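You operate a simulated robot arm through the tools that you are given. There is no shell and no other tool.

You run a simulated robot arm. Do the job below in one go: nothing can be reset, and whatever is moved stays where it is left.

## Task
Cure the filled mould in press four for 20 seconds.
Fine: tray in and guard down before the start; afterwards guard up and tray out again.
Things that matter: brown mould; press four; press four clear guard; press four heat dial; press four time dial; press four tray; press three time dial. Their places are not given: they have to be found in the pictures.

The check looks at the end state, three seconds after you hand in, the way a careful person would. Anything else that was tipped, shoved, dropped, spilled or broken makes it a failure.

## Robot
A 7-joint arm with a fingered hand, fixed in place. Base frame: the origin is on the floor under the middle of its stand, x ahead of it, y to its left, z up. Units: mm, rad, N and s.
With the tool pointing down near the work surface it reaches from about 360 to 840 mm from the base axis. Its first joint turns from -2.007 to 2.007 rad. Payload 5 kg.
The TCP is the grasp point between the finger pads, 32 mm short of the fingertips. In the tool frame z runs along the fingers and y along their closing line. The gripper opens to 160 mm; its body begins 89 mm behind the TCP. The gripper is a hand of 4 fingers: y runs from the thumb to the fingers, the wrist lies at [0, 0, -267] in the tool frame, and closing takes about 1.5 s.
Orientation is that of the tool frame in the base frame, as a unit quaternion [w, x, y, z]. With the fingers straight down and closing along the base's y, the tool's x points along the base's -x, its y along +y and its z along -z.

## Interface
- The arm moves only by the tool drive_tool. Its argument "steps" is a list of rows, each a list of 7 numbers: the shift along the tool's x, y, z in mm, then the turn, a rotation vector about the tool's x, y, z in rad, then the finger opening in mm, from 0 to 160. In form: [[tx, ty, tz, wx, wy, wz, gripper], ...]. A call has 1 to 20 rows; each row shifts and turns the commanded pose from where the row before left it, along the tool's axes as they then stand. A row lasts 0.2 s, in which the tool goes at most 50 mm and 0.15 rad; a call with a longer step from one row to the next is refused whole, and so is a gripper value outside its range. Where a pose cannot be reached the arm comes as near as it can. A force on the tool above 60 N (or 10 N above the force at the start of the call, whichever is more), or a blocked arm, ends the call early, and 0.2 s more pass. Each finger travels about 108 mm/s and halts on what it meets, pressing with about 25 N; the grip force reading is that of the motor and also rises with nothing between the fingers. The clock runs only during rows and for 0.2 s after the last one: add rows that do not move to give the fingers time. The reply holds the time, the measured pose of the TCP, the force on the tool along the base axes, the opening and the grip force, in the units named above and with some noise, with the torque about the TCP (base axes, N m) and any sound that the robot's microphone picked up.
- Cameras (640 x 400 px; columns grow to the right, rows downward): "scene" is fixed at [226.2, 504.6, 1813.4]; the picture's right is [-0.96, -0.30, 0.00], its down [-0.13, 0.42, -0.90] and it looks along [0.27, -0.86, -0.44] (base axes); focal length 310 px, centre (320, 200). "wrist" rides on the gripper at [80, -4, -114] in the tool frame; the picture's right is [0.05, 1.00, 0.00], its down [-0.82, 0.04, -0.58] and it looks along [-0.58, 0.03, 0.82] (tool axes); focal length 265 px, centre (320, 200).
- snapshot(camera): a new picture of that camera. It takes no simulated time.
- raise_lower(by): slides the trunk up (or, below 0, down) by that many mm; the arm rides with it, the base frame stays. It gives what a move gives, with no picture.
- hand_shape(shape): the hand has 4 fingers and takes this shape, open, in about a second: jaw (thumb against the fingers, like two jaws); tri (thumb and two fingers); tip (a fingertip pinch); poke (one finger out to press); point (the index stretched); flat (the hand flat); cup (the hand cupped); fist (a fist). The gripper value then closes the fingers along that shape, each until it touches; the sizes above hold for jaw. It gives what a move gives, with no picture.
- pixel_to_xyz(camera, pixels): for up to 12 pixels [column, row] of the newest picture of that camera ("zoom" is the newest enlarged one), the place [x, y, z] in the base frame of the surface seen there, good to about 3 mm, but the place of the scene camera against the robot may be out by one fixed shift of up to 18 mm in any direction. It takes no simulated time.
- inspect(camera, box): a new picture of the part [left, top, right, bottom] of that camera's present view, enlarged. It takes no simulated time.
- hand_in(): hands the job in; it is judged then, once.

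Unless the task says otherwise, let go and move clear before handing in.

The tools are called after "Call:" as a command line: name --pt "numbers of a row" for each row, then --argument value for the rest, lists and objects as JSON in quotes. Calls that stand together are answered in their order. drive_tool: Moves the arm, as the interface text tells. Its arguments: {"type":"object","properties":{"steps":{"type":"array","items":{"type":"array","items":{"type":"number"}}}},"required":["steps"]} The other tools are called the same way: raise_lower (by) moves the trunk up or down; hand_shape (shape) gives the hand a shape; snapshot (camera) takes a picture; pixel_to_xyz (camera, pixels) gives the place of the surface under pixels of a picture; inspect (camera, box) takes an enlarged picture of a part of a camera's view; hand_in () hands the job in.

At the start:

```text
time: 0.0
tool_pos: [325.3, -192.2, 1665.2]
tcp_rot: [0.0, -0.001, 1.0, -0.001]
contact_force: [0.3, -0.1, -0.3]
wrist_torque: [-0.01, -0.01, -0.01]
gripper_width: 160.1
gripper_force: 0.0
shape: jaw
trunk travel left (down, up): [-938.0, 52.0]
```

scene: 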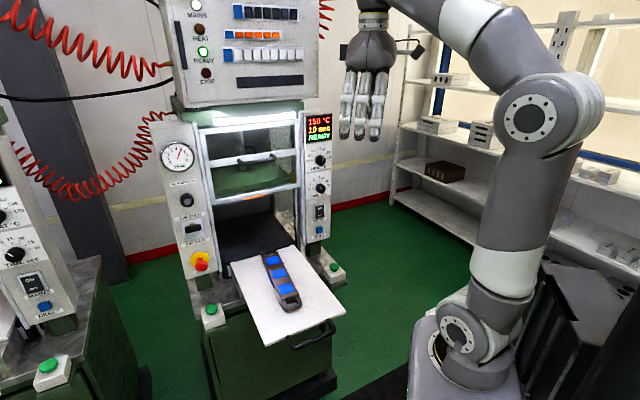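
wrist: 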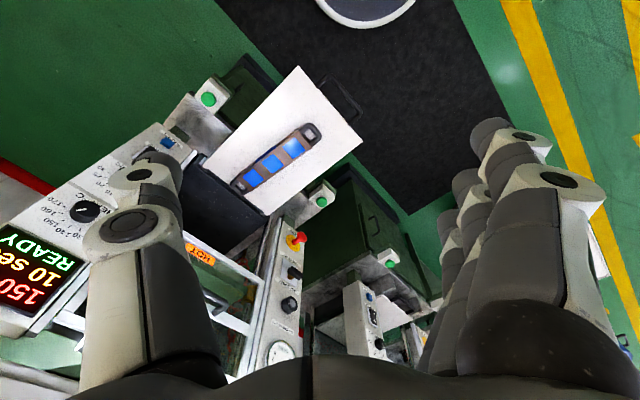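

The scene picture shows a press with a display (150 °C / 10 sec / READY near pixel 318,128), a clear guard, a tray pulled out with a brown mould holding blue fill. I'll look closer at the panel and the neighbours.

Call:
inspect --camera "scene" --box '[280, 100, 360, 260]'

Call:
inspect --camera "scene" --box '[150, 0, 350, 125]'

Call:
inspect --camera "scene" --box '[140, 120, 240, 340]'

Call:
inspect --camera "scene" --box '[0, 160, 120, 400]'

Call:
inspect --camera "scene" --box '[190, 220, 370, 360]'

```text
2.50 times, centred on (320, 180) of scene
```

zoom: 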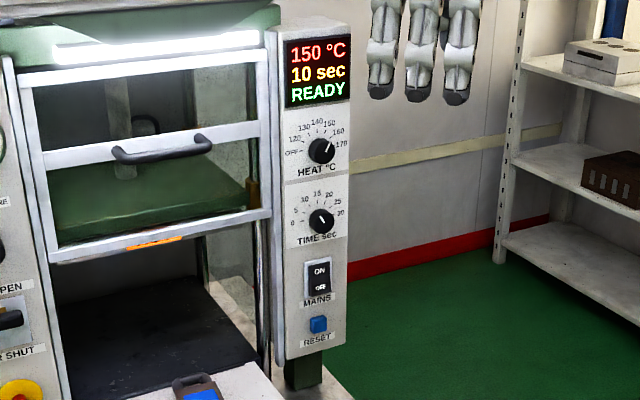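

```text
3.20 times, centred on (250, 62) of scene
```

zoom: 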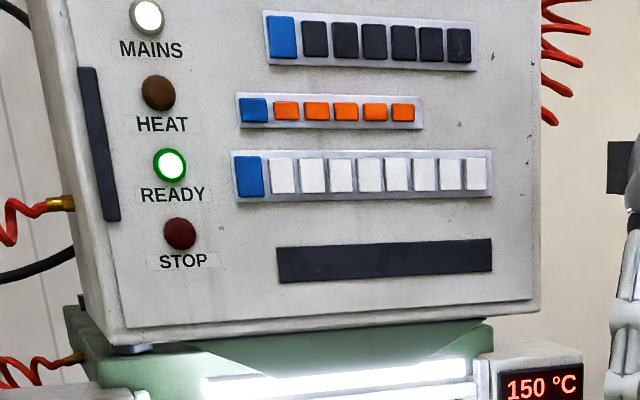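

```text
1.82 times, centred on (190, 230) of scene
```

zoom: 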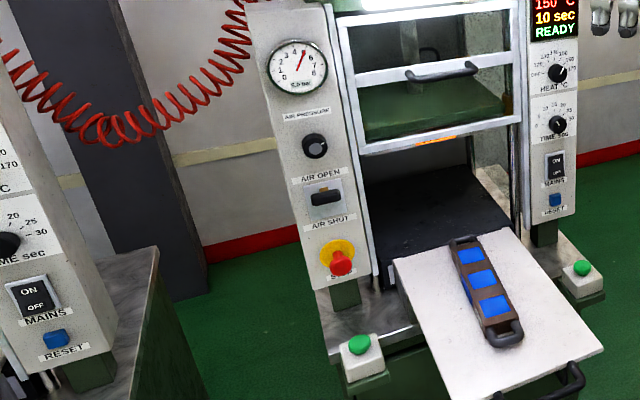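

```text
1.67 times, centred on (60, 280) of scene
```

zoom: 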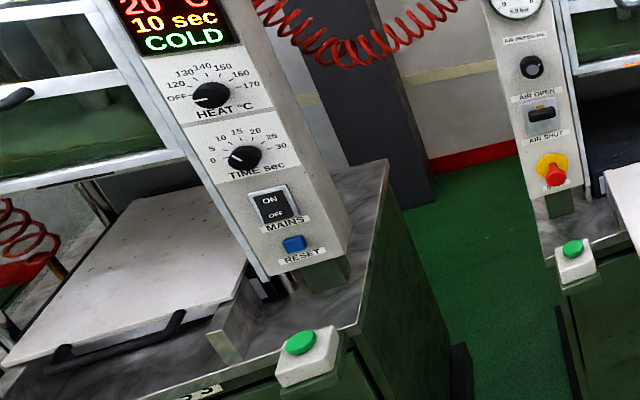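

```text
2.86 times, centred on (280, 290) of scene
```

zoom: 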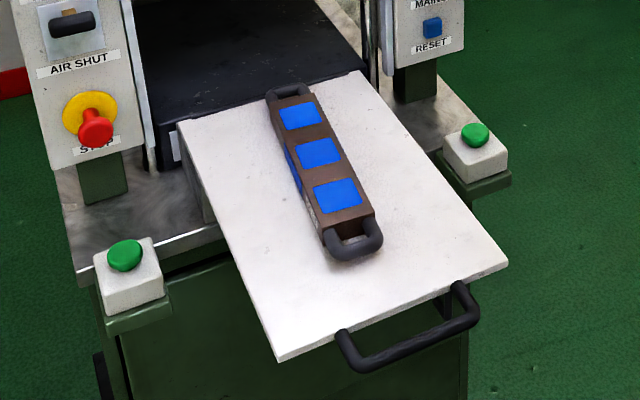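

The display reads 150 °C / 10 sec / READY; the left-hand press is COLD. I'll get the 3D positions of the main parts in the scene view and zoom on labels.

Call:
snapshot --camera "scene"

Call:
pixel_to_xyz --camera "scene" --pixels '[[320, 160], [320, 188], [319, 211], [319, 229], [318, 128], [252, 160], [270, 157], [238, 163], [315, 338], [293, 345], [333, 322], [212, 311]]'

Call:
pixel_to_xyz --camera "scene" --pixels '[[333, 267], [276, 285], [267, 255], [293, 305], [232, 263], [292, 246], [268, 346], [345, 313], [205, 255], [200, 265], [192, 228], [187, 200]]'

Call:
inspect --camera "scene" --box '[296, 108, 344, 248]'

Call:
inspect --camera "scene" --box '[298, 145, 342, 173]'

Call:
inspect --camera "scene" --box '[298, 174, 342, 202]'

Call:
inspect --camera "wrist" --box '[0, 60, 320, 400]'

```text
taken
```

scene: 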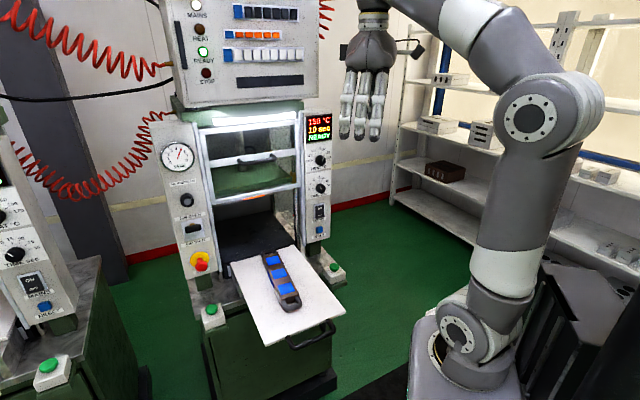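

```text
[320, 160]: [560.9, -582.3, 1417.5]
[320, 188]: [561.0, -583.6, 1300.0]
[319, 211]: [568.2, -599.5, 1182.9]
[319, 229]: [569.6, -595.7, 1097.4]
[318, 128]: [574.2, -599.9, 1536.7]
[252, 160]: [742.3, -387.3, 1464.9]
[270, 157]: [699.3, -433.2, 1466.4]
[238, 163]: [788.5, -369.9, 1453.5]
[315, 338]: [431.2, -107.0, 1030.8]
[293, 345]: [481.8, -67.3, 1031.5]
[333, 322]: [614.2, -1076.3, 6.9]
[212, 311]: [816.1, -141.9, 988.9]
```

```text
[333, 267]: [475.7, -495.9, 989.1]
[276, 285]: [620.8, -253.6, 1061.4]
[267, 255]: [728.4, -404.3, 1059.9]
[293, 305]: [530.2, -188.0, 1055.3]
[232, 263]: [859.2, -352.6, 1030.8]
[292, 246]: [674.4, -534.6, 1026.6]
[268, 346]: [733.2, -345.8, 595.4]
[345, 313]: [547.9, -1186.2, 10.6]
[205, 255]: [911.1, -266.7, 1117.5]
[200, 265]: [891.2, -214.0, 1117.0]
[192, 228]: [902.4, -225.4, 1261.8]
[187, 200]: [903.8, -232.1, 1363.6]
```

```text
2.86 times, centred on (320, 178) of scene
```

zoom: 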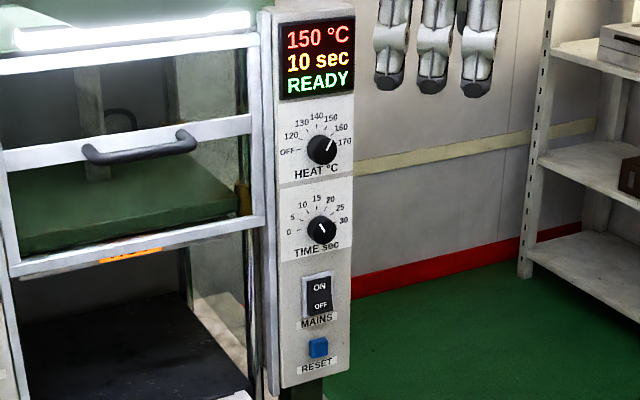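

```text
14.29 times, centred on (320, 159) of scene
```

zoom: 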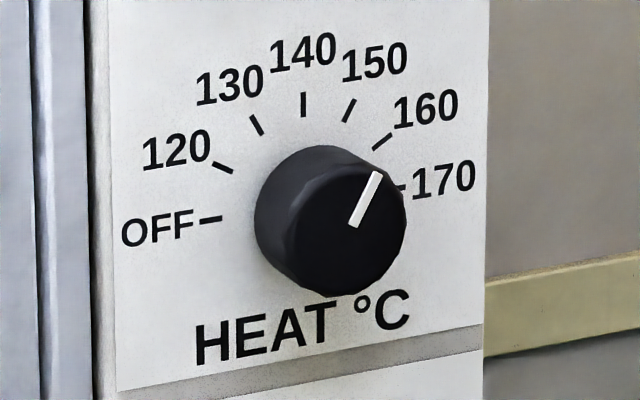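

```text
14.29 times, centred on (320, 188) of scene
```

zoom: 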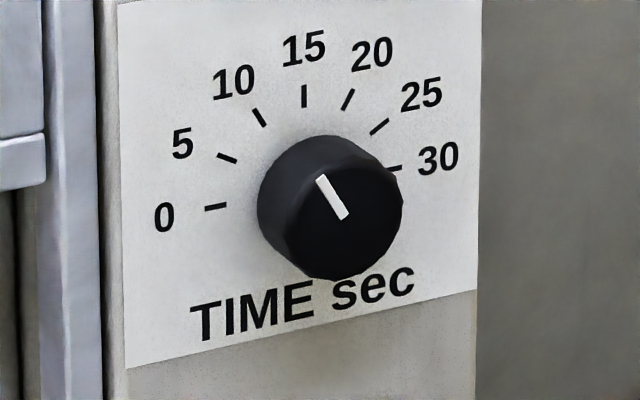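

```text
1.18 times, centred on (160, 230) of wrist
```

zoom: 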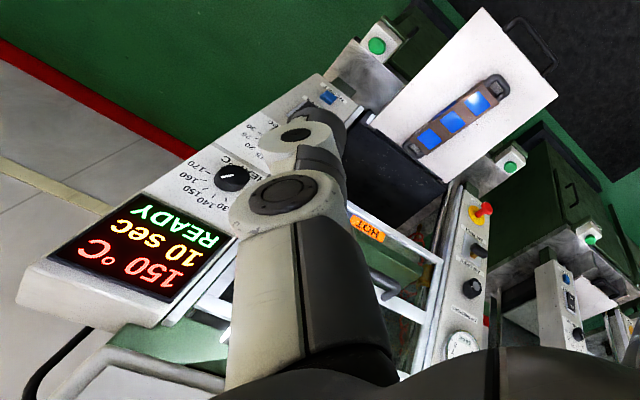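

Zooming makes the dials readable: heat at 150, time at 10 (zoomed pointer toward "10"). I'll look for press number plates, button labels, and get precise geometry from zooms.

Call:
inspect --camera "scene" --box '[190, 290, 350, 400]'

Call:
inspect --camera "scene" --box '[0, 330, 110, 400]'

Call:
inspect --camera "scene" --box '[0, 160, 60, 280]'

Call:
inspect --camera "scene" --box '[165, 130, 225, 280]'

Call:
inspect --camera "scene" --box '[195, 105, 305, 210]'

Call:
inspect --camera "wrist" --box '[260, 200, 440, 390]'

Call:
inspect --camera "wrist" --box '[180, 50, 380, 250]'

```text
3.64 times, centred on (270, 345) of scene
```

zoom: 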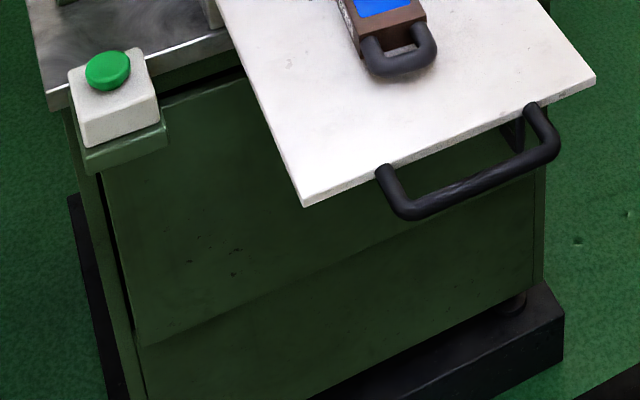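

```text
5.71 times, centred on (55, 365) of scene
```

zoom: 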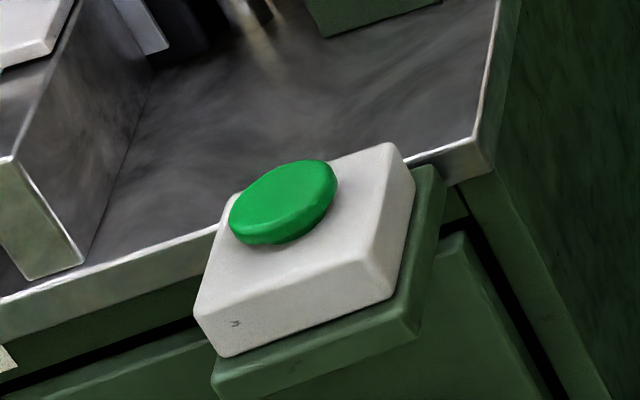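

```text
3.33 times, centred on (30, 220) of scene
```

zoom: 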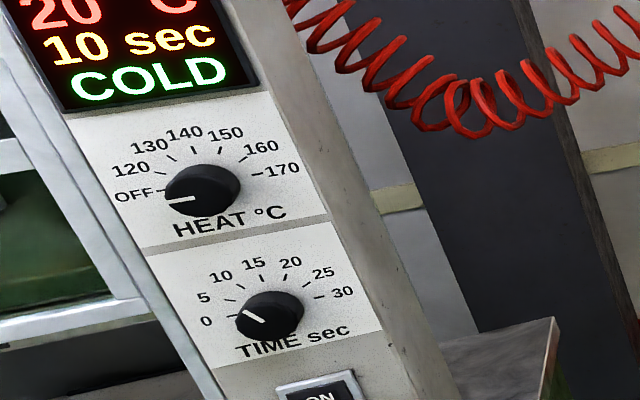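

```text
2.67 times, centred on (195, 205) of scene
```

zoom: 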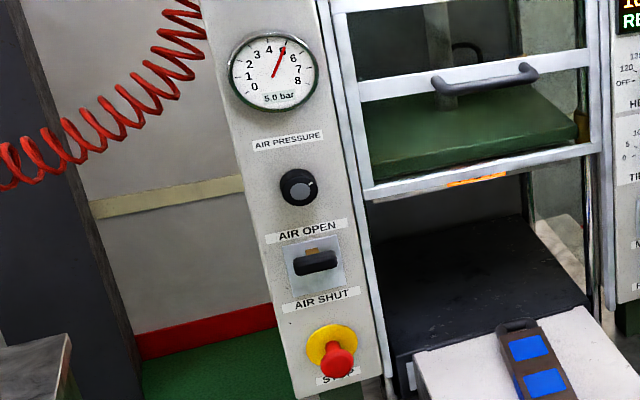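

```text
3.81 times, centred on (250, 158) of scene
```

zoom: 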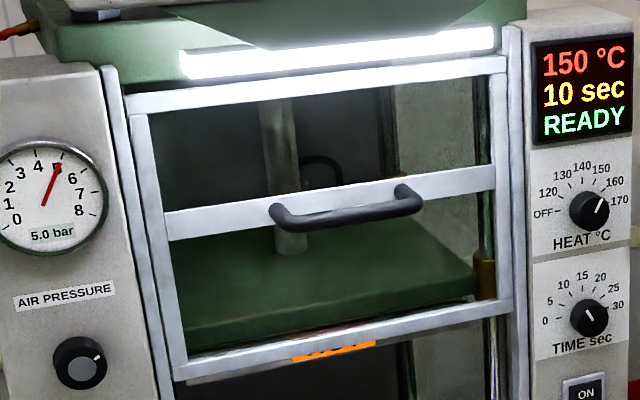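

```text
2.11 times, centred on (350, 295) of wrist
```

zoom: 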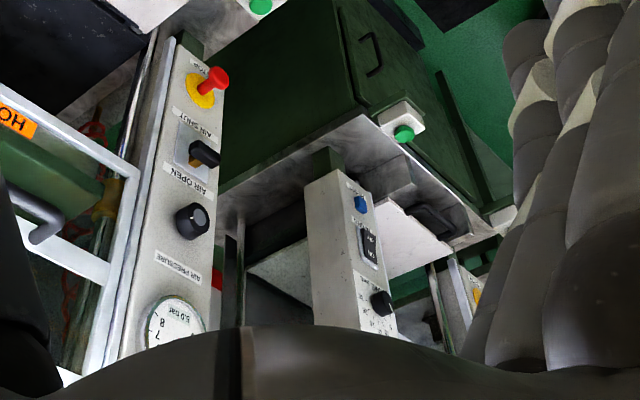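

```text
2.00 times, centred on (280, 150) of wrist
```

zoom: 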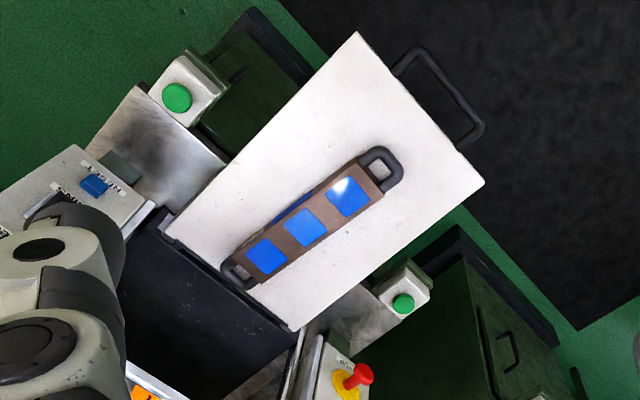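

Display reads 5.0 bar air and the mould sits on the pulled-out tray; the wrist zoom shows tray corners around (357,32), (484,184), buttons at (177,97) and (403,303). I'll convert those to coordinates with the wrist camera (which is robot-accurate).

Call:
pixel_to_xyz --camera "zoom" --pixels '[[355, 40], [478, 184], [172, 215], [292, 322], [425, 56], [476, 120], [461, 100], [382, 152], [240, 272], [177, 97], [403, 303], [305, 228]]'

Call:
inspect --camera "scene" --box '[195, 105, 305, 210]'

```text
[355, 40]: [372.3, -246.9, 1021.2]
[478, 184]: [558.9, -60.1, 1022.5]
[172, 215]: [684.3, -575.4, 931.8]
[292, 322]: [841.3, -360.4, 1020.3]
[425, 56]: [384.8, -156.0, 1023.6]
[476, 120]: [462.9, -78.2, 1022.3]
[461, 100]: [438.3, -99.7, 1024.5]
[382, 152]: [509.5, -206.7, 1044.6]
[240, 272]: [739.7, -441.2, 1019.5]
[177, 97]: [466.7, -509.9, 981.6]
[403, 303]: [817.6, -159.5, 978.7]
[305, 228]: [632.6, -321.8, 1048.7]
```

```text
3.81 times, centred on (250, 158) of scene
```

zoom: 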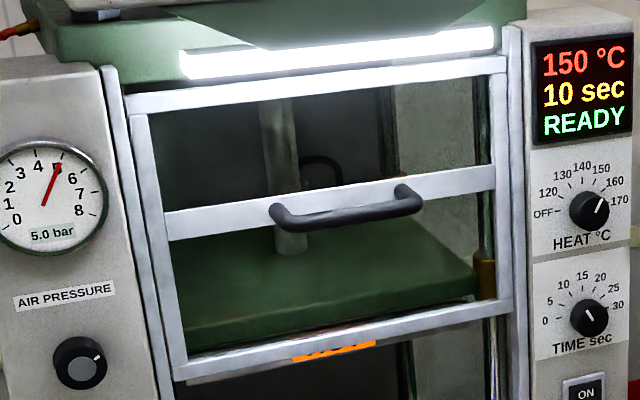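

The wrist view gives the press at exactly 45° (outward normal ≈ (-0.707, 0.707)); buttons at (467,-510,982) and (818,-160,979). I'll check press three's tray geometry for comparison (its tray seems to be "in") and read guard points.

Call:
pixel_to_xyz --camera "zoom" --pixels '[[285, 216], [345, 218], [406, 199], [345, 190], [200, 218], [470, 180], [340, 337], [300, 350], [590, 210], [588, 317], [560, 260], [120, 200]]'

Call:
inspect --camera "scene" --box '[0, 200, 120, 400]'

```text
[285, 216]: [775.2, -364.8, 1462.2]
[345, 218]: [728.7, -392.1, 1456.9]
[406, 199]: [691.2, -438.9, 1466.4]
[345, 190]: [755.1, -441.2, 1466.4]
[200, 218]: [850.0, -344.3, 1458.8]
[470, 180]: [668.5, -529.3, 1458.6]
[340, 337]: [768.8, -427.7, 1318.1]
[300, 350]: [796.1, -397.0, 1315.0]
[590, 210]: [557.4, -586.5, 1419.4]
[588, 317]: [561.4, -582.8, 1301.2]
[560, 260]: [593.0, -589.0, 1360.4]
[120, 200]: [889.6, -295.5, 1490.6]
```

```text
2.00 times, centred on (60, 300) of scene
```

zoom: 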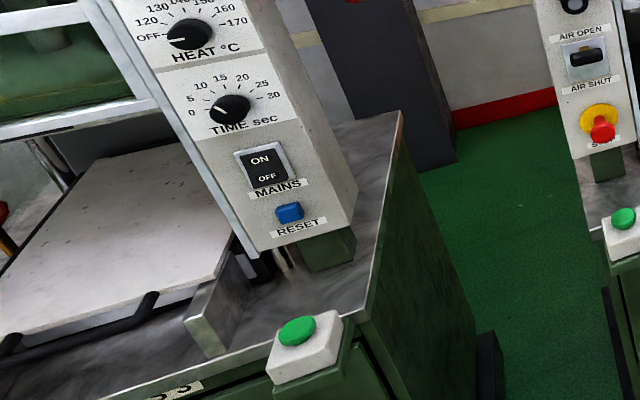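

The current zoom shows press three with its tray pushed in (front edge near the table edge) and a "PRESS 3" style plate at (175,392). I'll measure its tray and button for reference.

Call:
pixel_to_xyz --camera "zoom" --pixels '[[215, 272], [18, 328], [100, 325], [60, 343], [150, 305], [298, 328], [220, 180], [290, 245], [70, 190], [205, 340], [225, 260], [180, 390]]'

Call:
inspect --camera "scene" --box '[0, 360, 60, 400]'

Call:
inspect --camera "scene" --box '[200, 190, 310, 300]'

```text
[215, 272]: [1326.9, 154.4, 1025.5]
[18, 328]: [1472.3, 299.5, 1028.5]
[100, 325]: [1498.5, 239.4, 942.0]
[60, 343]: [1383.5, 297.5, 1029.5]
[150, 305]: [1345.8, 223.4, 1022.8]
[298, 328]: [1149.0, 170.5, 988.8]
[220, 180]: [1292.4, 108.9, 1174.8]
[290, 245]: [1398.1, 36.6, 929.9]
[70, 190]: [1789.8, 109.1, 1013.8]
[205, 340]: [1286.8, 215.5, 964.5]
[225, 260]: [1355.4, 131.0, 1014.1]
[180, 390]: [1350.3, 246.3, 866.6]
```

```text
10.00 times, centred on (30, 380) of scene
```

zoom: 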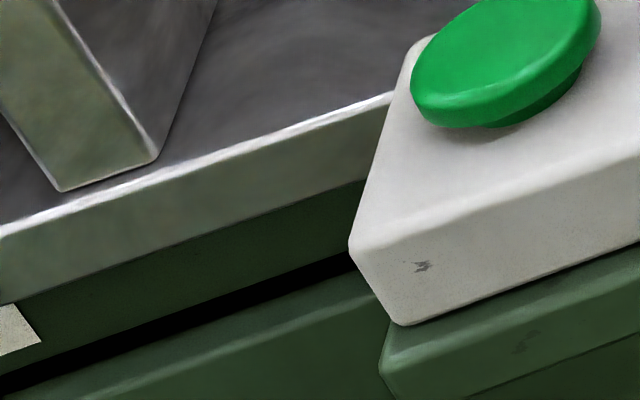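

```text
3.64 times, centred on (255, 245) of scene
```

zoom: 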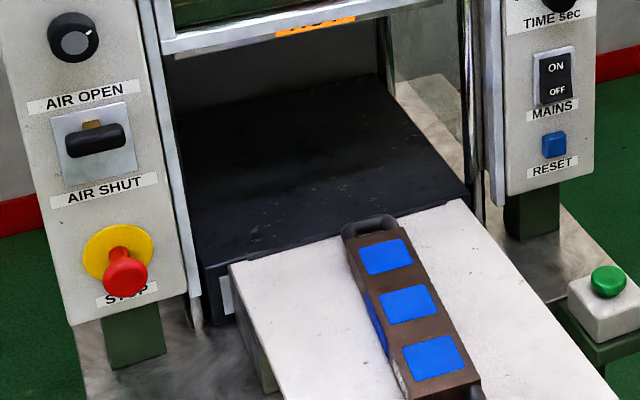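

Press three's tray-in front sits about 400 mm further in than press four's tray now (d ≈ -837 vs -437 along the press normal), so the stroke is ≈400 mm. First I lower the trunk 500 mm with the hand clear of everything, then turn the hand to point into the press for the time dial.

Call:
raise_lower --by -500

```text
refused: -500 is not a number from -400 to 400
```

The trunk call limit is 400 mm per call; I'll go in two steps.

Call:
raise_lower --by -400

```text
time: 3.8
tool_pos: [325.5, -191.0, 1265.0]
tcp_rot: [0.001, 0.0, 1.0, -0.001]
contact_force: [-0.7, -0.2, 0.8]
wrist_torque: [-0.02, -0.01, 0.02]
gripper_width: 159.8
gripper_force: 0.1
shape: jaw
trunk travel left (down, up): [-538.0, 452.0]
```

The trunk went down cleanly to TCP z=1265. Next I yaw the hand so its closing line lies along the press normal, and narrow the fingers to 90.

Call:
drive_tool --pt "0 0 0 0 0 -0.1309 150" --pt "0 0 0 0 0 -0.1309 130" --pt "0 0 0 0 0 -0.1309 110" --pt "0 0 0 0 0 -0.1309 100" --pt "0 0 0 0 0 -0.1309 90" --pt "0 0 0 0 0 -0.1309 90"

```text
time: 5.2
tool_pos: [326.2, -192.5, 1264.2]
tcp_rot: [-0.001, -0.385, 0.923, -0.001]
contact_force: [0.8, -0.3, 0.5]
wrist_torque: [0.0, -0.01, -0.01]
gripper_width: 90.9
gripper_force: 0.0
shape: jaw
trunk travel left (down, up): [-538.0, 452.0]
```

Yaw worked exactly (tool y now along the outward normal). Now I pitch the hand about its wrist by 90° so that it points into the press.

Call:
drive_tool --pt "0 -38 -2.7 0.1428 0 0 90" --pt "0 -38 -2.7 0.1428 0 0 90" --pt "0 -38 -2.7 0.1428 0 0 90" --pt "0 -38 -2.7 0.1428 0 0 90" --pt "0 -38 -2.7 0.1428 0 0 90" --pt "0 -38 -2.7 0.1428 0 0 90"

```text
time: 6.6
tool_pos: [469.8, -334.9, 1355.3]
tcp_rot: [0.158, -0.349, 0.84, -0.385]
contact_force: [0.4, -0.2, 0.1]
wrist_torque: [-0.04, 0.01, -0.03]
gripper_width: 90.3
gripper_force: 0.0
shape: jaw
trunk travel left (down, up): [-538.0, 452.0]
```

The pitch is tracking well with no contact. I'll complete the remaining turn.

Call:
drive_tool --pt "0 -38 -2.7 0.1428 0 0 90" --pt "0 -38 -2.7 0.1428 0 0 90" --pt "0 -38 -2.7 0.1428 0 0 90" --pt "0 -38 -2.7 0.1428 0 0 90" --pt "0 -38 -2.7 0.1428 0 0 90"

Call:
snapshot --camera "wrist"

Call:
snapshot --camera "scene"

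```text
time: 7.8
tool_pos: [515.1, -379.8, 1531.6]
tcp_rot: [-0.271, 0.271, -0.652, 0.654]
contact_force: [-0.2, 0.7, -0.2]
wrist_torque: [-0.01, -0.01, -0.02]
gripper_width: 90.5
gripper_force: 0.0
shape: jaw
trunk travel left (down, up): [-538.0, 452.0]
```

```text
taken
```

wrist: 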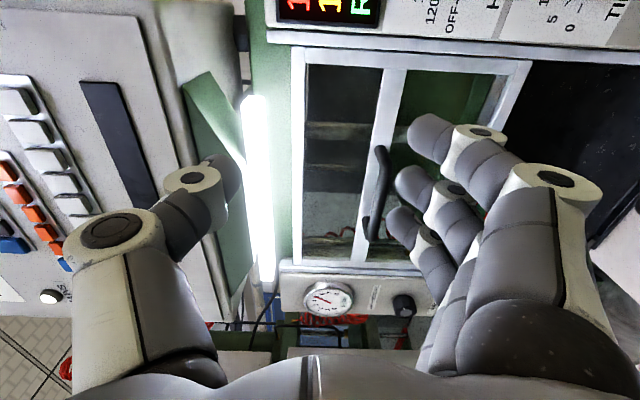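

```text
taken
```

scene: 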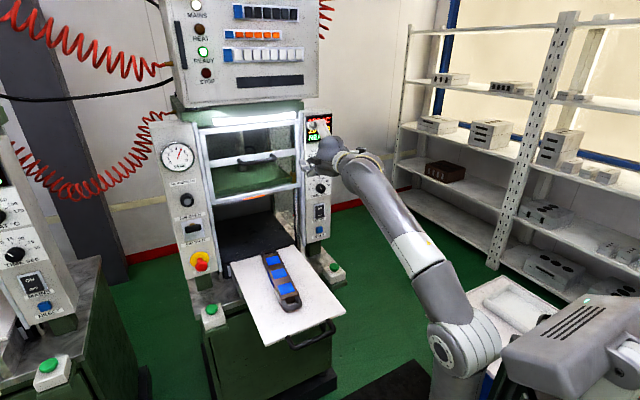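

The hand now points into the press (tool pose as intended) at TCP (515,-380,1532). I'll shift right in front of the dial panel and lower the trunk 240 mm to the time dial's height.

Call:
drive_tool --pt "42 0 0 0 0 0 90" --pt "42 0 0 0 0 0 90" --pt "42 0 0 0 0 0 90"

Call:
raise_lower --by -240

Call:
snapshot --camera "wrist"

Call:
snapshot --camera "scene"

```text
time: 8.6
tool_pos: [425.7, -468.3, 1529.9]
tcp_rot: [0.27, -0.272, 0.653, -0.653]
contact_force: [0.3, -0.3, -0.1]
wrist_torque: [-0.04, -0.02, -0.01]
gripper_width: 90.6
gripper_force: 0.0
shape: jaw
trunk travel left (down, up): [-538.0, 452.0]
```

```text
time: 11.1
tool_pos: [427.0, -468.3, 1290.2]
tcp_rot: [-0.27, 0.271, -0.653, 0.654]
contact_force: [0.0, 0.9, 0.0]
wrist_torque: [-0.01, 0.0, 0.0]
gripper_width: 90.3
gripper_force: 0.0
shape: jaw
trunk travel left (down, up): [-298.0, 692.0]
```

```text
taken
```

wrist: 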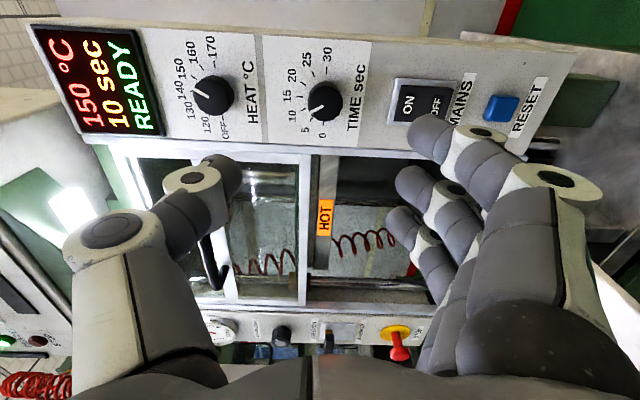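

```text
taken
```

scene: 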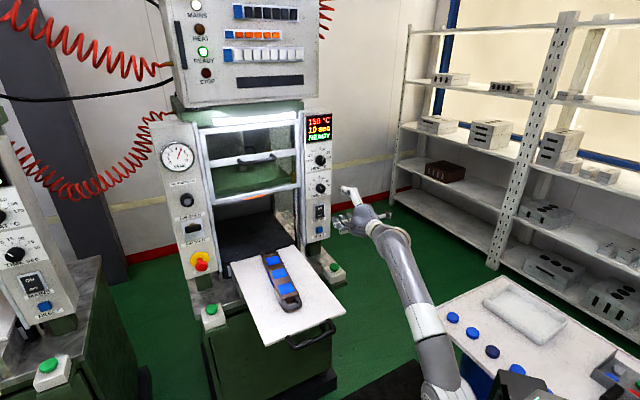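

The wrist view shows the time dial at about (322,102), clear of the fingers. I'll locate the knob precisely with zoomed pixels.

Call:
inspect --camera "wrist" --box '[240, 40, 400, 160]'

```text
3.33 times, centred on (320, 100) of wrist
```

zoom: 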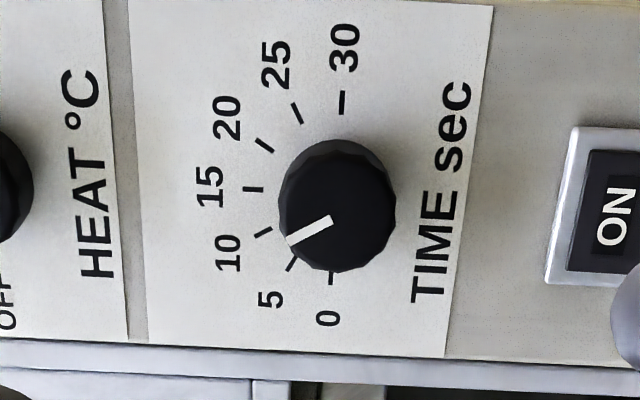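

Zoomed view: knob front face around (340,212), pointer mark toward "10". I'll read knob face, rim, tick and panel coordinates.

Call:
pixel_to_xyz --camera "zoom" --pixels '[[340, 212], [340, 190], [340, 240], [310, 212], [372, 212], [331, 281], [341, 102], [252, 189], [470, 190], [150, 190], [340, 262], [340, 150]]'

```text
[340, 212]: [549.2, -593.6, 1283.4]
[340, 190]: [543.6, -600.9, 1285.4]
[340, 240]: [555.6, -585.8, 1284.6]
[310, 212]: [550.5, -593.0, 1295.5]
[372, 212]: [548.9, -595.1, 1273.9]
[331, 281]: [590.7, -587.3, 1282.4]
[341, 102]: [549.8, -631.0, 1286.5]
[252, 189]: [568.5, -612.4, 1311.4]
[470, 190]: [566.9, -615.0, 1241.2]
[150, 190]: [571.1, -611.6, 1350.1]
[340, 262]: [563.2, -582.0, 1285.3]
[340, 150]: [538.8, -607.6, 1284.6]
```

Knob axis is at s≈-29.5, z≈1284.5, its face at d≈-808 and the panel at d≈-834. Before gripping I test in free space that the hand can roll +60° about its pointing axis here.

Call:
drive_tool --pt "0 5.5 0 0 0 0.1496 70" --pt "0 0 0 0 0 0.1496 70" --pt "0 0 0 0 0 0.1496 70" --pt "0 0 0 0 0 0.1496 70" --pt "0 0 0 0 0 0.1496 70" --pt "0 0 0 0 0 0.1496 70" --pt "0 0 0 0 0 0.1496 70"

```text
time: 12.7
tool_pos: [427.4, -469.1, 1285.1]
tcp_rot: [0.561, 0.093, 0.701, -0.43]
contact_force: [-0.8, -0.4, 0.1]
wrist_torque: [-0.02, 0.0, 0.0]
gripper_width: 71.0
gripper_force: 0.1
shape: jaw
trunk travel left (down, up): [-298.0, 692.0]
```

The +60° roll is fully reachable. Now I roll back and take a wrist zoom to confirm alignment before advancing over the knob.

Call:
drive_tool --pt "0 0 0 0 0 -0.1496 70" --pt "0 0 0 0 0 -0.1496 70" --pt "0 0 0 0 0 -0.1496 70" --pt "0 0 0 0 0 -0.1496 70" --pt "0 0 0 0 0 -0.1496 70" --pt "0 0 0 0 0 -0.1496 70" --pt "0 0 0 0 0 -0.1496 70" --pt "0 0 40 0 0 0 70" --pt "0 0 40 0 0 0 70"

Call:
snapshot --camera "wrist"

```text
time: 14.7
tool_pos: [483.1, -524.3, 1285.5]
tcp_rot: [0.271, -0.271, 0.654, -0.653]
contact_force: [-0.1, 0.2, 0.0]
wrist_torque: [0.05, 0.06, -0.04]
gripper_width: 70.8
gripper_force: 0.1
shape: jaw
trunk travel left (down, up): [-298.0, 692.0]
```

```text
taken
```

wrist: 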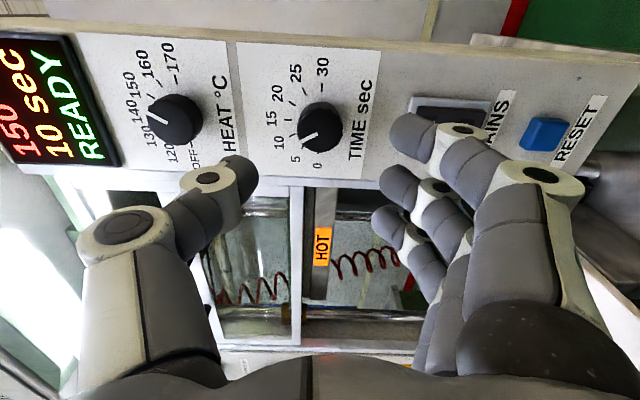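

Knob at about (320,127) is centred between thumb and fingers. I'll re-measure the knob from this nearer view before closing in.

Call:
inspect --camera "wrist" --box '[240, 60, 400, 180]'

Call:
pixel_to_xyz --camera "wrist" --pixels '[[322, 120], [322, 130], [305, 128], [338, 128], [322, 145], [322, 108], [290, 118], [322, 85], [318, 155], [455, 103], [440, 112], [175, 115]]'

```text
3.33 times, centred on (320, 120) of wrist
```

zoom: 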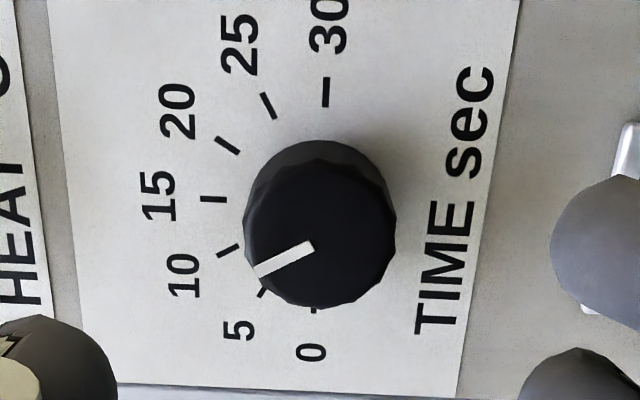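

```text
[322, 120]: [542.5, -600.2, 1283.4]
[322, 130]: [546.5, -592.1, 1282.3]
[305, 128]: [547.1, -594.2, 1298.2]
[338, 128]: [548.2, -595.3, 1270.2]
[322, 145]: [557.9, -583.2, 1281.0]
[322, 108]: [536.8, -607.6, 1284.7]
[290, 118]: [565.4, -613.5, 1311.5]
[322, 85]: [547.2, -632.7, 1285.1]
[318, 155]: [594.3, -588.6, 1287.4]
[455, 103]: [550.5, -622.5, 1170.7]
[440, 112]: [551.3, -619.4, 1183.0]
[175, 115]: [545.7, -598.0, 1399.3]
```

The re-measure confirms the knob axis at s≈-31, z≈1284 and the panel at d≈-834. I'll advance 83 mm so the fingertips straddle the knob without touching the panel, then close gently.

Call:
drive_tool --pt "1.5 1.3 0 0 0 0 62" --pt "0 0 30 0 0 0 60" --pt "0 0 30 0 0 0 60" --pt "0 0 23 0 0 0 60" --pt "0 0 0 0 0 0 60"

Call:
snapshot --camera "wrist"

Call:
inspect --camera "scene" --box '[290, 140, 370, 240]'

```text
time: 15.9
tool_pos: [540.8, -584.6, 1285.0]
tcp_rot: [-0.27, 0.273, -0.653, 0.653]
contact_force: [-0.2, -0.6, 0.0]
wrist_torque: [-0.03, -0.01, -0.01]
gripper_width: 60.5
gripper_force: 0.1
shape: jaw
trunk travel left (down, up): [-298.0, 692.0]
```

```text
taken
```

wrist: 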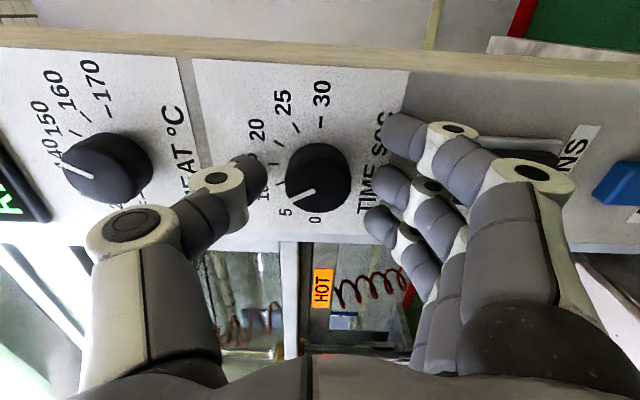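

```text
4.00 times, centred on (330, 190) of scene
```

zoom: 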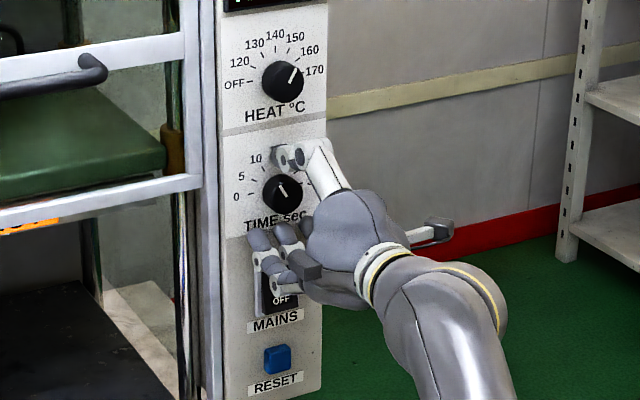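

Thumb is above and fingers below the knob, nothing touching. Now I close on it.

Call:
drive_tool --pt "0 0 0 0 0 0 45" --pt "0 0 0 0 0 0 34" --pt "0 0 0 0 0 0 28" --pt "0 0 0 0 0 0 28" --pt "0 0 0 0 0 0 28"

Call:
snapshot --camera "wrist"

Call:
inspect --camera "scene" --box '[290, 110, 370, 240]'

```text
time: 17.1
tool_pos: [541.5, -585.2, 1285.8]
tcp_rot: [-0.271, 0.271, -0.653, 0.653]
contact_force: [6.0, -5.3, 11.5]
wrist_torque: [-0.05, -0.03, -0.01]
gripper_width: 14.7
gripper_force: 25.4
shape: jaw
trunk travel left (down, up): [-298.0, 692.0]
```

```text
taken
```

wrist: 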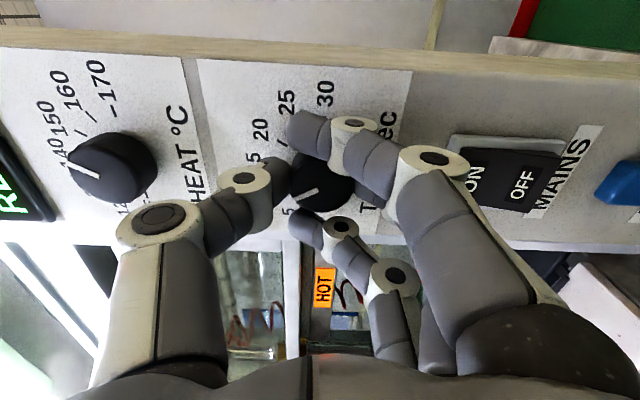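

```text
3.08 times, centred on (330, 175) of scene
```

zoom: 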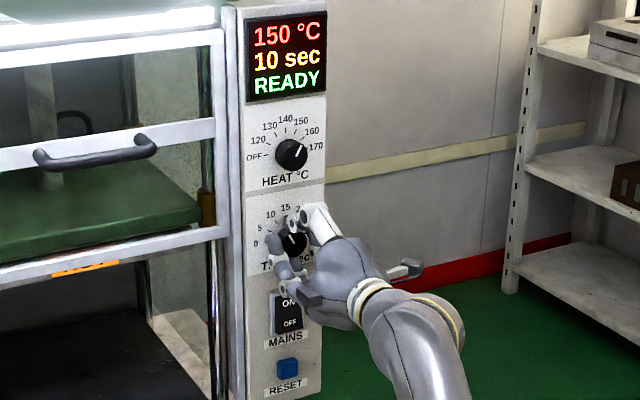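

The knob is held between thumb (top) and fingers (below and to both sides); display still reads 10 sec. I roll clockwise about 30° first and check.

Call:
drive_tool --pt "0 0 0 0 0 0.1309 28" --pt "0 0 0 0 0 0.1309 28" --pt "0 0 0 0 0 0.1309 28" --pt "0 0 0 0 0 0.1309 28"

Call:
snapshot --camera "wrist"

Call:
inspect --camera "scene" --box '[290, 110, 370, 240]'

```text
time: 18.1
tool_pos: [541.7, -584.1, 1285.9]
tcp_rot: [0.432, -0.093, 0.701, -0.56]
contact_force: [3.8, -4.1, 13.5]
wrist_torque: [-0.11, -0.12, 0.09]
gripper_width: 14.6
gripper_force: 25.3
shape: jaw
trunk travel left (down, up): [-298.0, 692.0]
```

```text
taken
```

wrist: 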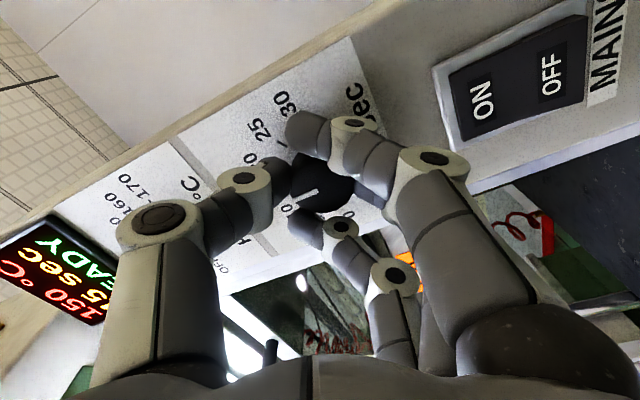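

```text
3.08 times, centred on (330, 175) of scene
```

zoom: 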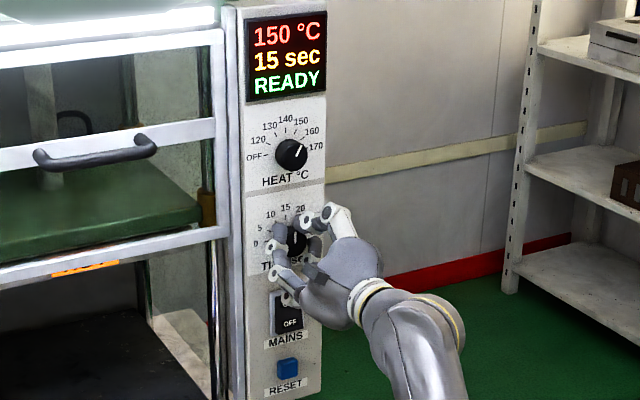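

The display now reads 15 sec after 30°, so the dial turns with the hand. I roll another 30° for 20 sec.

Call:
drive_tool --pt "0 0 0 0 0 0.1309 28" --pt "0 0 0 0 0 0.1309 28" --pt "0 0 0 0 0 0.1309 28" --pt "0 0 0 0 0 0.1309 28" --pt "0 0 0 0 0 0 28"

Call:
inspect --camera "scene" --box '[290, 110, 370, 240]'

Call:
snapshot --camera "wrist"

```text
time: 19.3
tool_pos: [541.1, -584.6, 1284.9]
tcp_rot: [0.561, 0.093, 0.701, -0.43]
contact_force: [2.1, -4.6, 13.6]
wrist_torque: [-0.13, -0.15, 0.09]
gripper_width: 14.5
gripper_force: 25.0
shape: jaw
trunk travel left (down, up): [-298.0, 692.0]
```

```text
3.08 times, centred on (330, 175) of scene
```

zoom: 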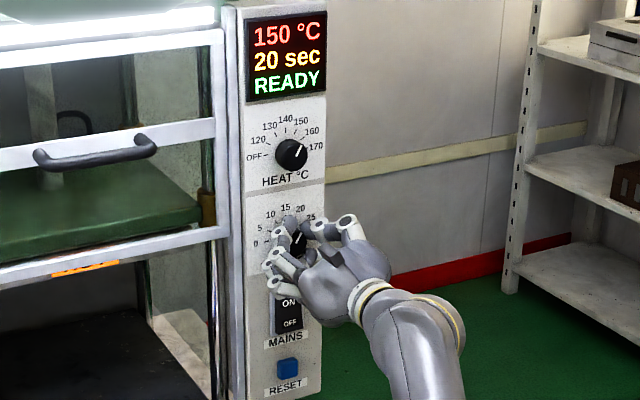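

```text
taken
```

wrist: 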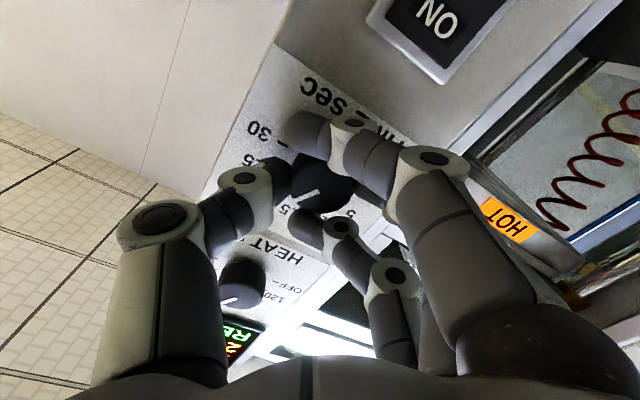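

Display reads 20 sec. I'll open the fingers, then back straight out and check that the setting stays.

Call:
drive_tool --pt "0 0 0 0 0 0 40" --pt "0 0 0 0 0 0 60" --pt "0 0 0 0 0 0 60" --pt "0 0 -20 0 0 0 60" --pt "0 0 -40 0 0 0 60" --pt "0 0 -40 0 0 0 60" --pt "0 0 -40 0 0 0 60"

Call:
inspect --camera "scene" --box '[290, 110, 370, 240]'

```text
time: 20.9
tool_pos: [438.5, -486.5, 1284.5]
tcp_rot: [0.563, 0.095, 0.7, -0.429]
contact_force: [2.0, 2.9, 0.7]
wrist_torque: [0.03, 0.04, -0.35]
gripper_width: 60.3
gripper_force: 0.1
shape: jaw
trunk travel left (down, up): [-298.0, 692.0]
```

```text
3.08 times, centred on (330, 175) of scene
```

zoom: 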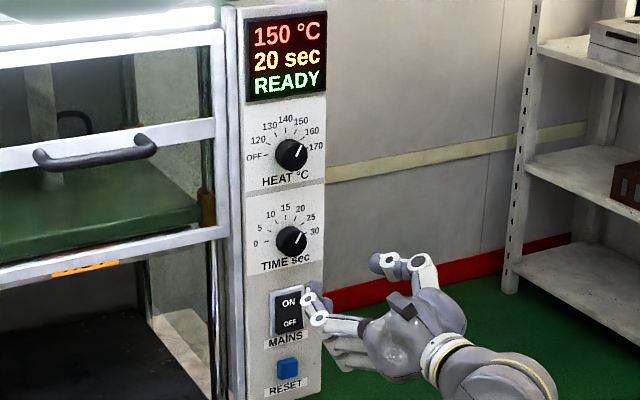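

Time stays at 20 sec after release. Let me zoom on the pointer to verify it truly points to 20, and roll the hand back.

Call:
inspect --camera "scene" --box '[298, 174, 342, 202]'

Call:
drive_tool --pt "0 0 0 0 0 -0.1496 70" --pt "0 0 0 0 0 -0.1496 70" --pt "0 0 0 0 0 -0.1496 70" --pt "0 0 0 0 0 -0.1496 70" --pt "0 0 0 0 0 -0.1496 70" --pt "0 0 0 0 0 -0.1496 70" --pt "0 0 0 0 0 -0.1496 70"

Call:
snapshot --camera "wrist"

```text
14.29 times, centred on (320, 188) of scene
```

zoom: 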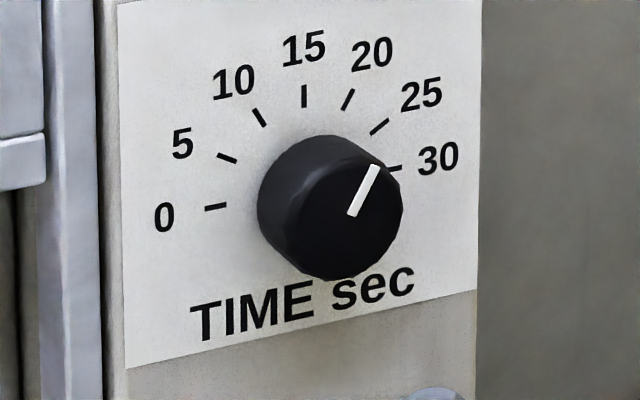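

```text
time: 22.5
tool_pos: [443.2, -486.2, 1283.7]
tcp_rot: [-0.27, 0.272, -0.653, 0.653]
contact_force: [-0.1, 0.3, 0.3]
wrist_torque: [0.0, 0.01, -0.03]
gripper_width: 69.3
gripper_force: 0.0
shape: jaw
trunk travel left (down, up): [-298.0, 692.0]
```

```text
taken
```

wrist: 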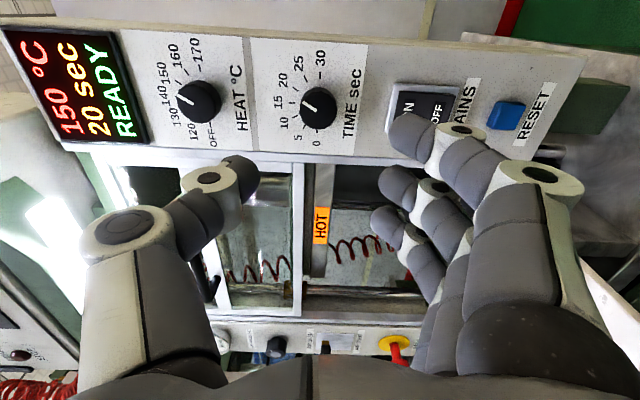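

The pointer is on 20 and the display agrees. Next the tray: I raise the trunk 150 mm and pitch the hand back to pointing down, in clear space in front of the press.

Call:
raise_lower --by 150

Call:
drive_tool --pt "0 38 -2.7 -0.1428 0 0 80" --pt "0 38 -2.7 -0.1428 0 0 80" --pt "0 38 -2.7 -0.1428 0 0 80" --pt "0 38 -2.7 -0.1428 0 0 80" --pt "0 38 -2.7 -0.1428 0 0 80" --pt "0 38 -2.7 -0.1428 0 0 80" --pt "0 38 -2.7 -0.1428 0 0 80" --pt "0 38 -2.7 -0.1428 0 0 80" --pt "0 38 -2.7 -0.1428 0 0 80" --pt "0 38 -2.7 -0.1428 0 0 80" --pt "0 38 -2.7 -0.1428 0 0 80"

Call:
snapshot --camera "wrist"

```text
time: 24.3
tool_pos: [442.1, -485.9, 1432.8]
tcp_rot: [-0.271, 0.271, -0.653, 0.654]
contact_force: [-0.5, -0.4, -0.3]
wrist_torque: [-0.02, 0.01, -0.02]
gripper_width: 69.3
gripper_force: 0.1
shape: jaw
trunk travel left (down, up): [-448.0, 542.0]
```

```text
time: 26.7
tool_pos: [252.9, -298.0, 1167.4]
tcp_rot: [0.0, -0.383, 0.924, 0.0]
contact_force: [0.5, 0.6, 0.1]
wrist_torque: [0.05, 0.0, 0.01]
gripper_width: 79.6
gripper_force: 0.0
shape: jaw
trunk travel left (down, up): [-448.0, 542.0]
```

```text
taken
```

wrist: 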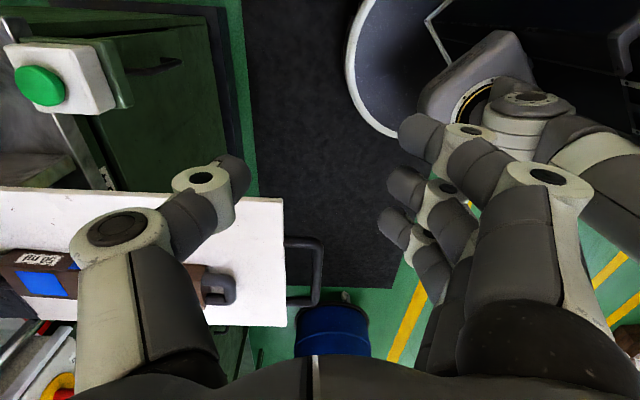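

The wrist view shows the tray handle at about (305,270) and a label on the mould near (40,258). I'll zoom in on the label and measure the handle.

Call:
inspect --camera "wrist" --box '[0, 230, 100, 300]'

Call:
pixel_to_xyz --camera "wrist" --pixels '[[318, 250], [318, 270], [316, 285], [303, 241], [303, 301], [285, 250], [285, 290], [284, 205], [270, 250], [40, 85], [90, 180], [222, 290]]'

```text
5.71 times, centred on (50, 265) of wrist
```

zoom: 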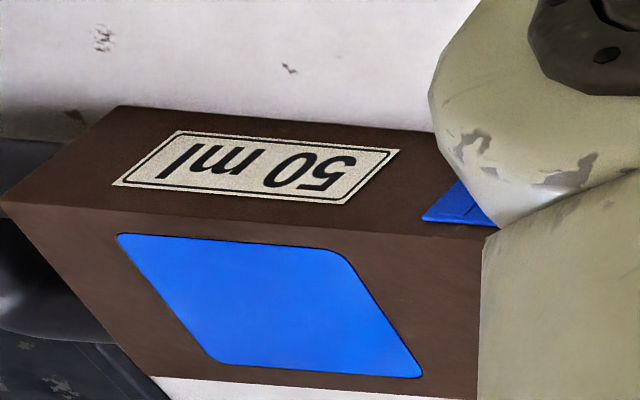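

```text
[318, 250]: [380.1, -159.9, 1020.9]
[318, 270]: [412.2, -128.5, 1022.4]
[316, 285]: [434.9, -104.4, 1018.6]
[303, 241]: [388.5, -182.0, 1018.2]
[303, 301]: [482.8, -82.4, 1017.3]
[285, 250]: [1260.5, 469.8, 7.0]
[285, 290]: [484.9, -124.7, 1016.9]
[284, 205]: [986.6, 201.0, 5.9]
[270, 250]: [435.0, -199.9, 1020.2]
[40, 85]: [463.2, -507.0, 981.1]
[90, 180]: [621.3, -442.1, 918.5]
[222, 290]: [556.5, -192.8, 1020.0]
```

The label says "50 ml" (irrelevant). The handle bar runs s≈146–283 at d≈-382, top z≈1021. I'll move above the handle at safe height with a 60 mm opening.

Call:
drive_tool --pt "-41.3 2.6 0 0 0 0 75" --pt "-41.3 2.6 0 0 0 0 70" --pt "-41.3 2.6 0 0 0 0 65" --pt "-41.3 2.6 0 0 0 0 60" --pt "-41.3 2.6 0 0 0 0 60" --pt "-41.3 2.6 0 0 0 0 60" --pt "0 0 0 0 0 0 60"

Call:
snapshot --camera "wrist"

Call:
snapshot --camera "scene"

```text
time: 28.3
tool_pos: [418.2, -109.0, 1167.5]
tcp_rot: [-0.001, -0.383, 0.924, 0.0]
contact_force: [0.4, 0.3, 0.1]
wrist_torque: [-0.04, 0.02, 0.03]
gripper_width: 60.7
gripper_force: 0.1
shape: jaw
trunk travel left (down, up): [-448.0, 542.0]
```

```text
taken
```

wrist: 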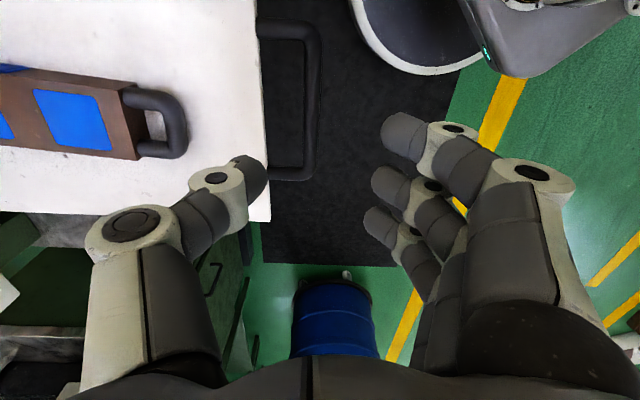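

```text
taken
```

scene: 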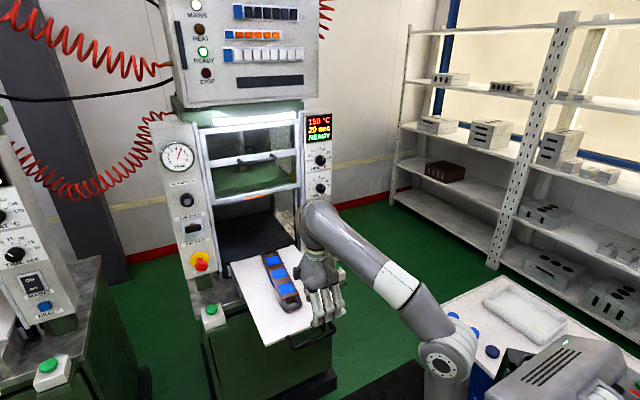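

The hand is above the handle; the bar is at px (312,60–170) and the tray front edge at about x=262. I'll re-measure both to be sure of clearances for the thumb.

Call:
pixel_to_xyz --camera "wrist" --pixels '[[306, 90], [313, 90], [319, 90], [311, 60], [308, 140], [290, 33], [290, 173], [260, 90], [262, 200], [250, 90], [175, 120], [170, 150]]'

```text
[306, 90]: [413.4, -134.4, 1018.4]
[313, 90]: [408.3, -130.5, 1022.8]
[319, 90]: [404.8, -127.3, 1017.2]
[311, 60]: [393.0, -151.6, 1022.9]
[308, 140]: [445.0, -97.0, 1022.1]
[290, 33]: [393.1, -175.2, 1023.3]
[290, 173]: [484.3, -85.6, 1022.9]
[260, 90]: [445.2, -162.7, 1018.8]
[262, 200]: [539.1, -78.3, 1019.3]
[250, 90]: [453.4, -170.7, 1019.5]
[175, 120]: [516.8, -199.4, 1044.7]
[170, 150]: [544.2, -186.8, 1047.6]
```

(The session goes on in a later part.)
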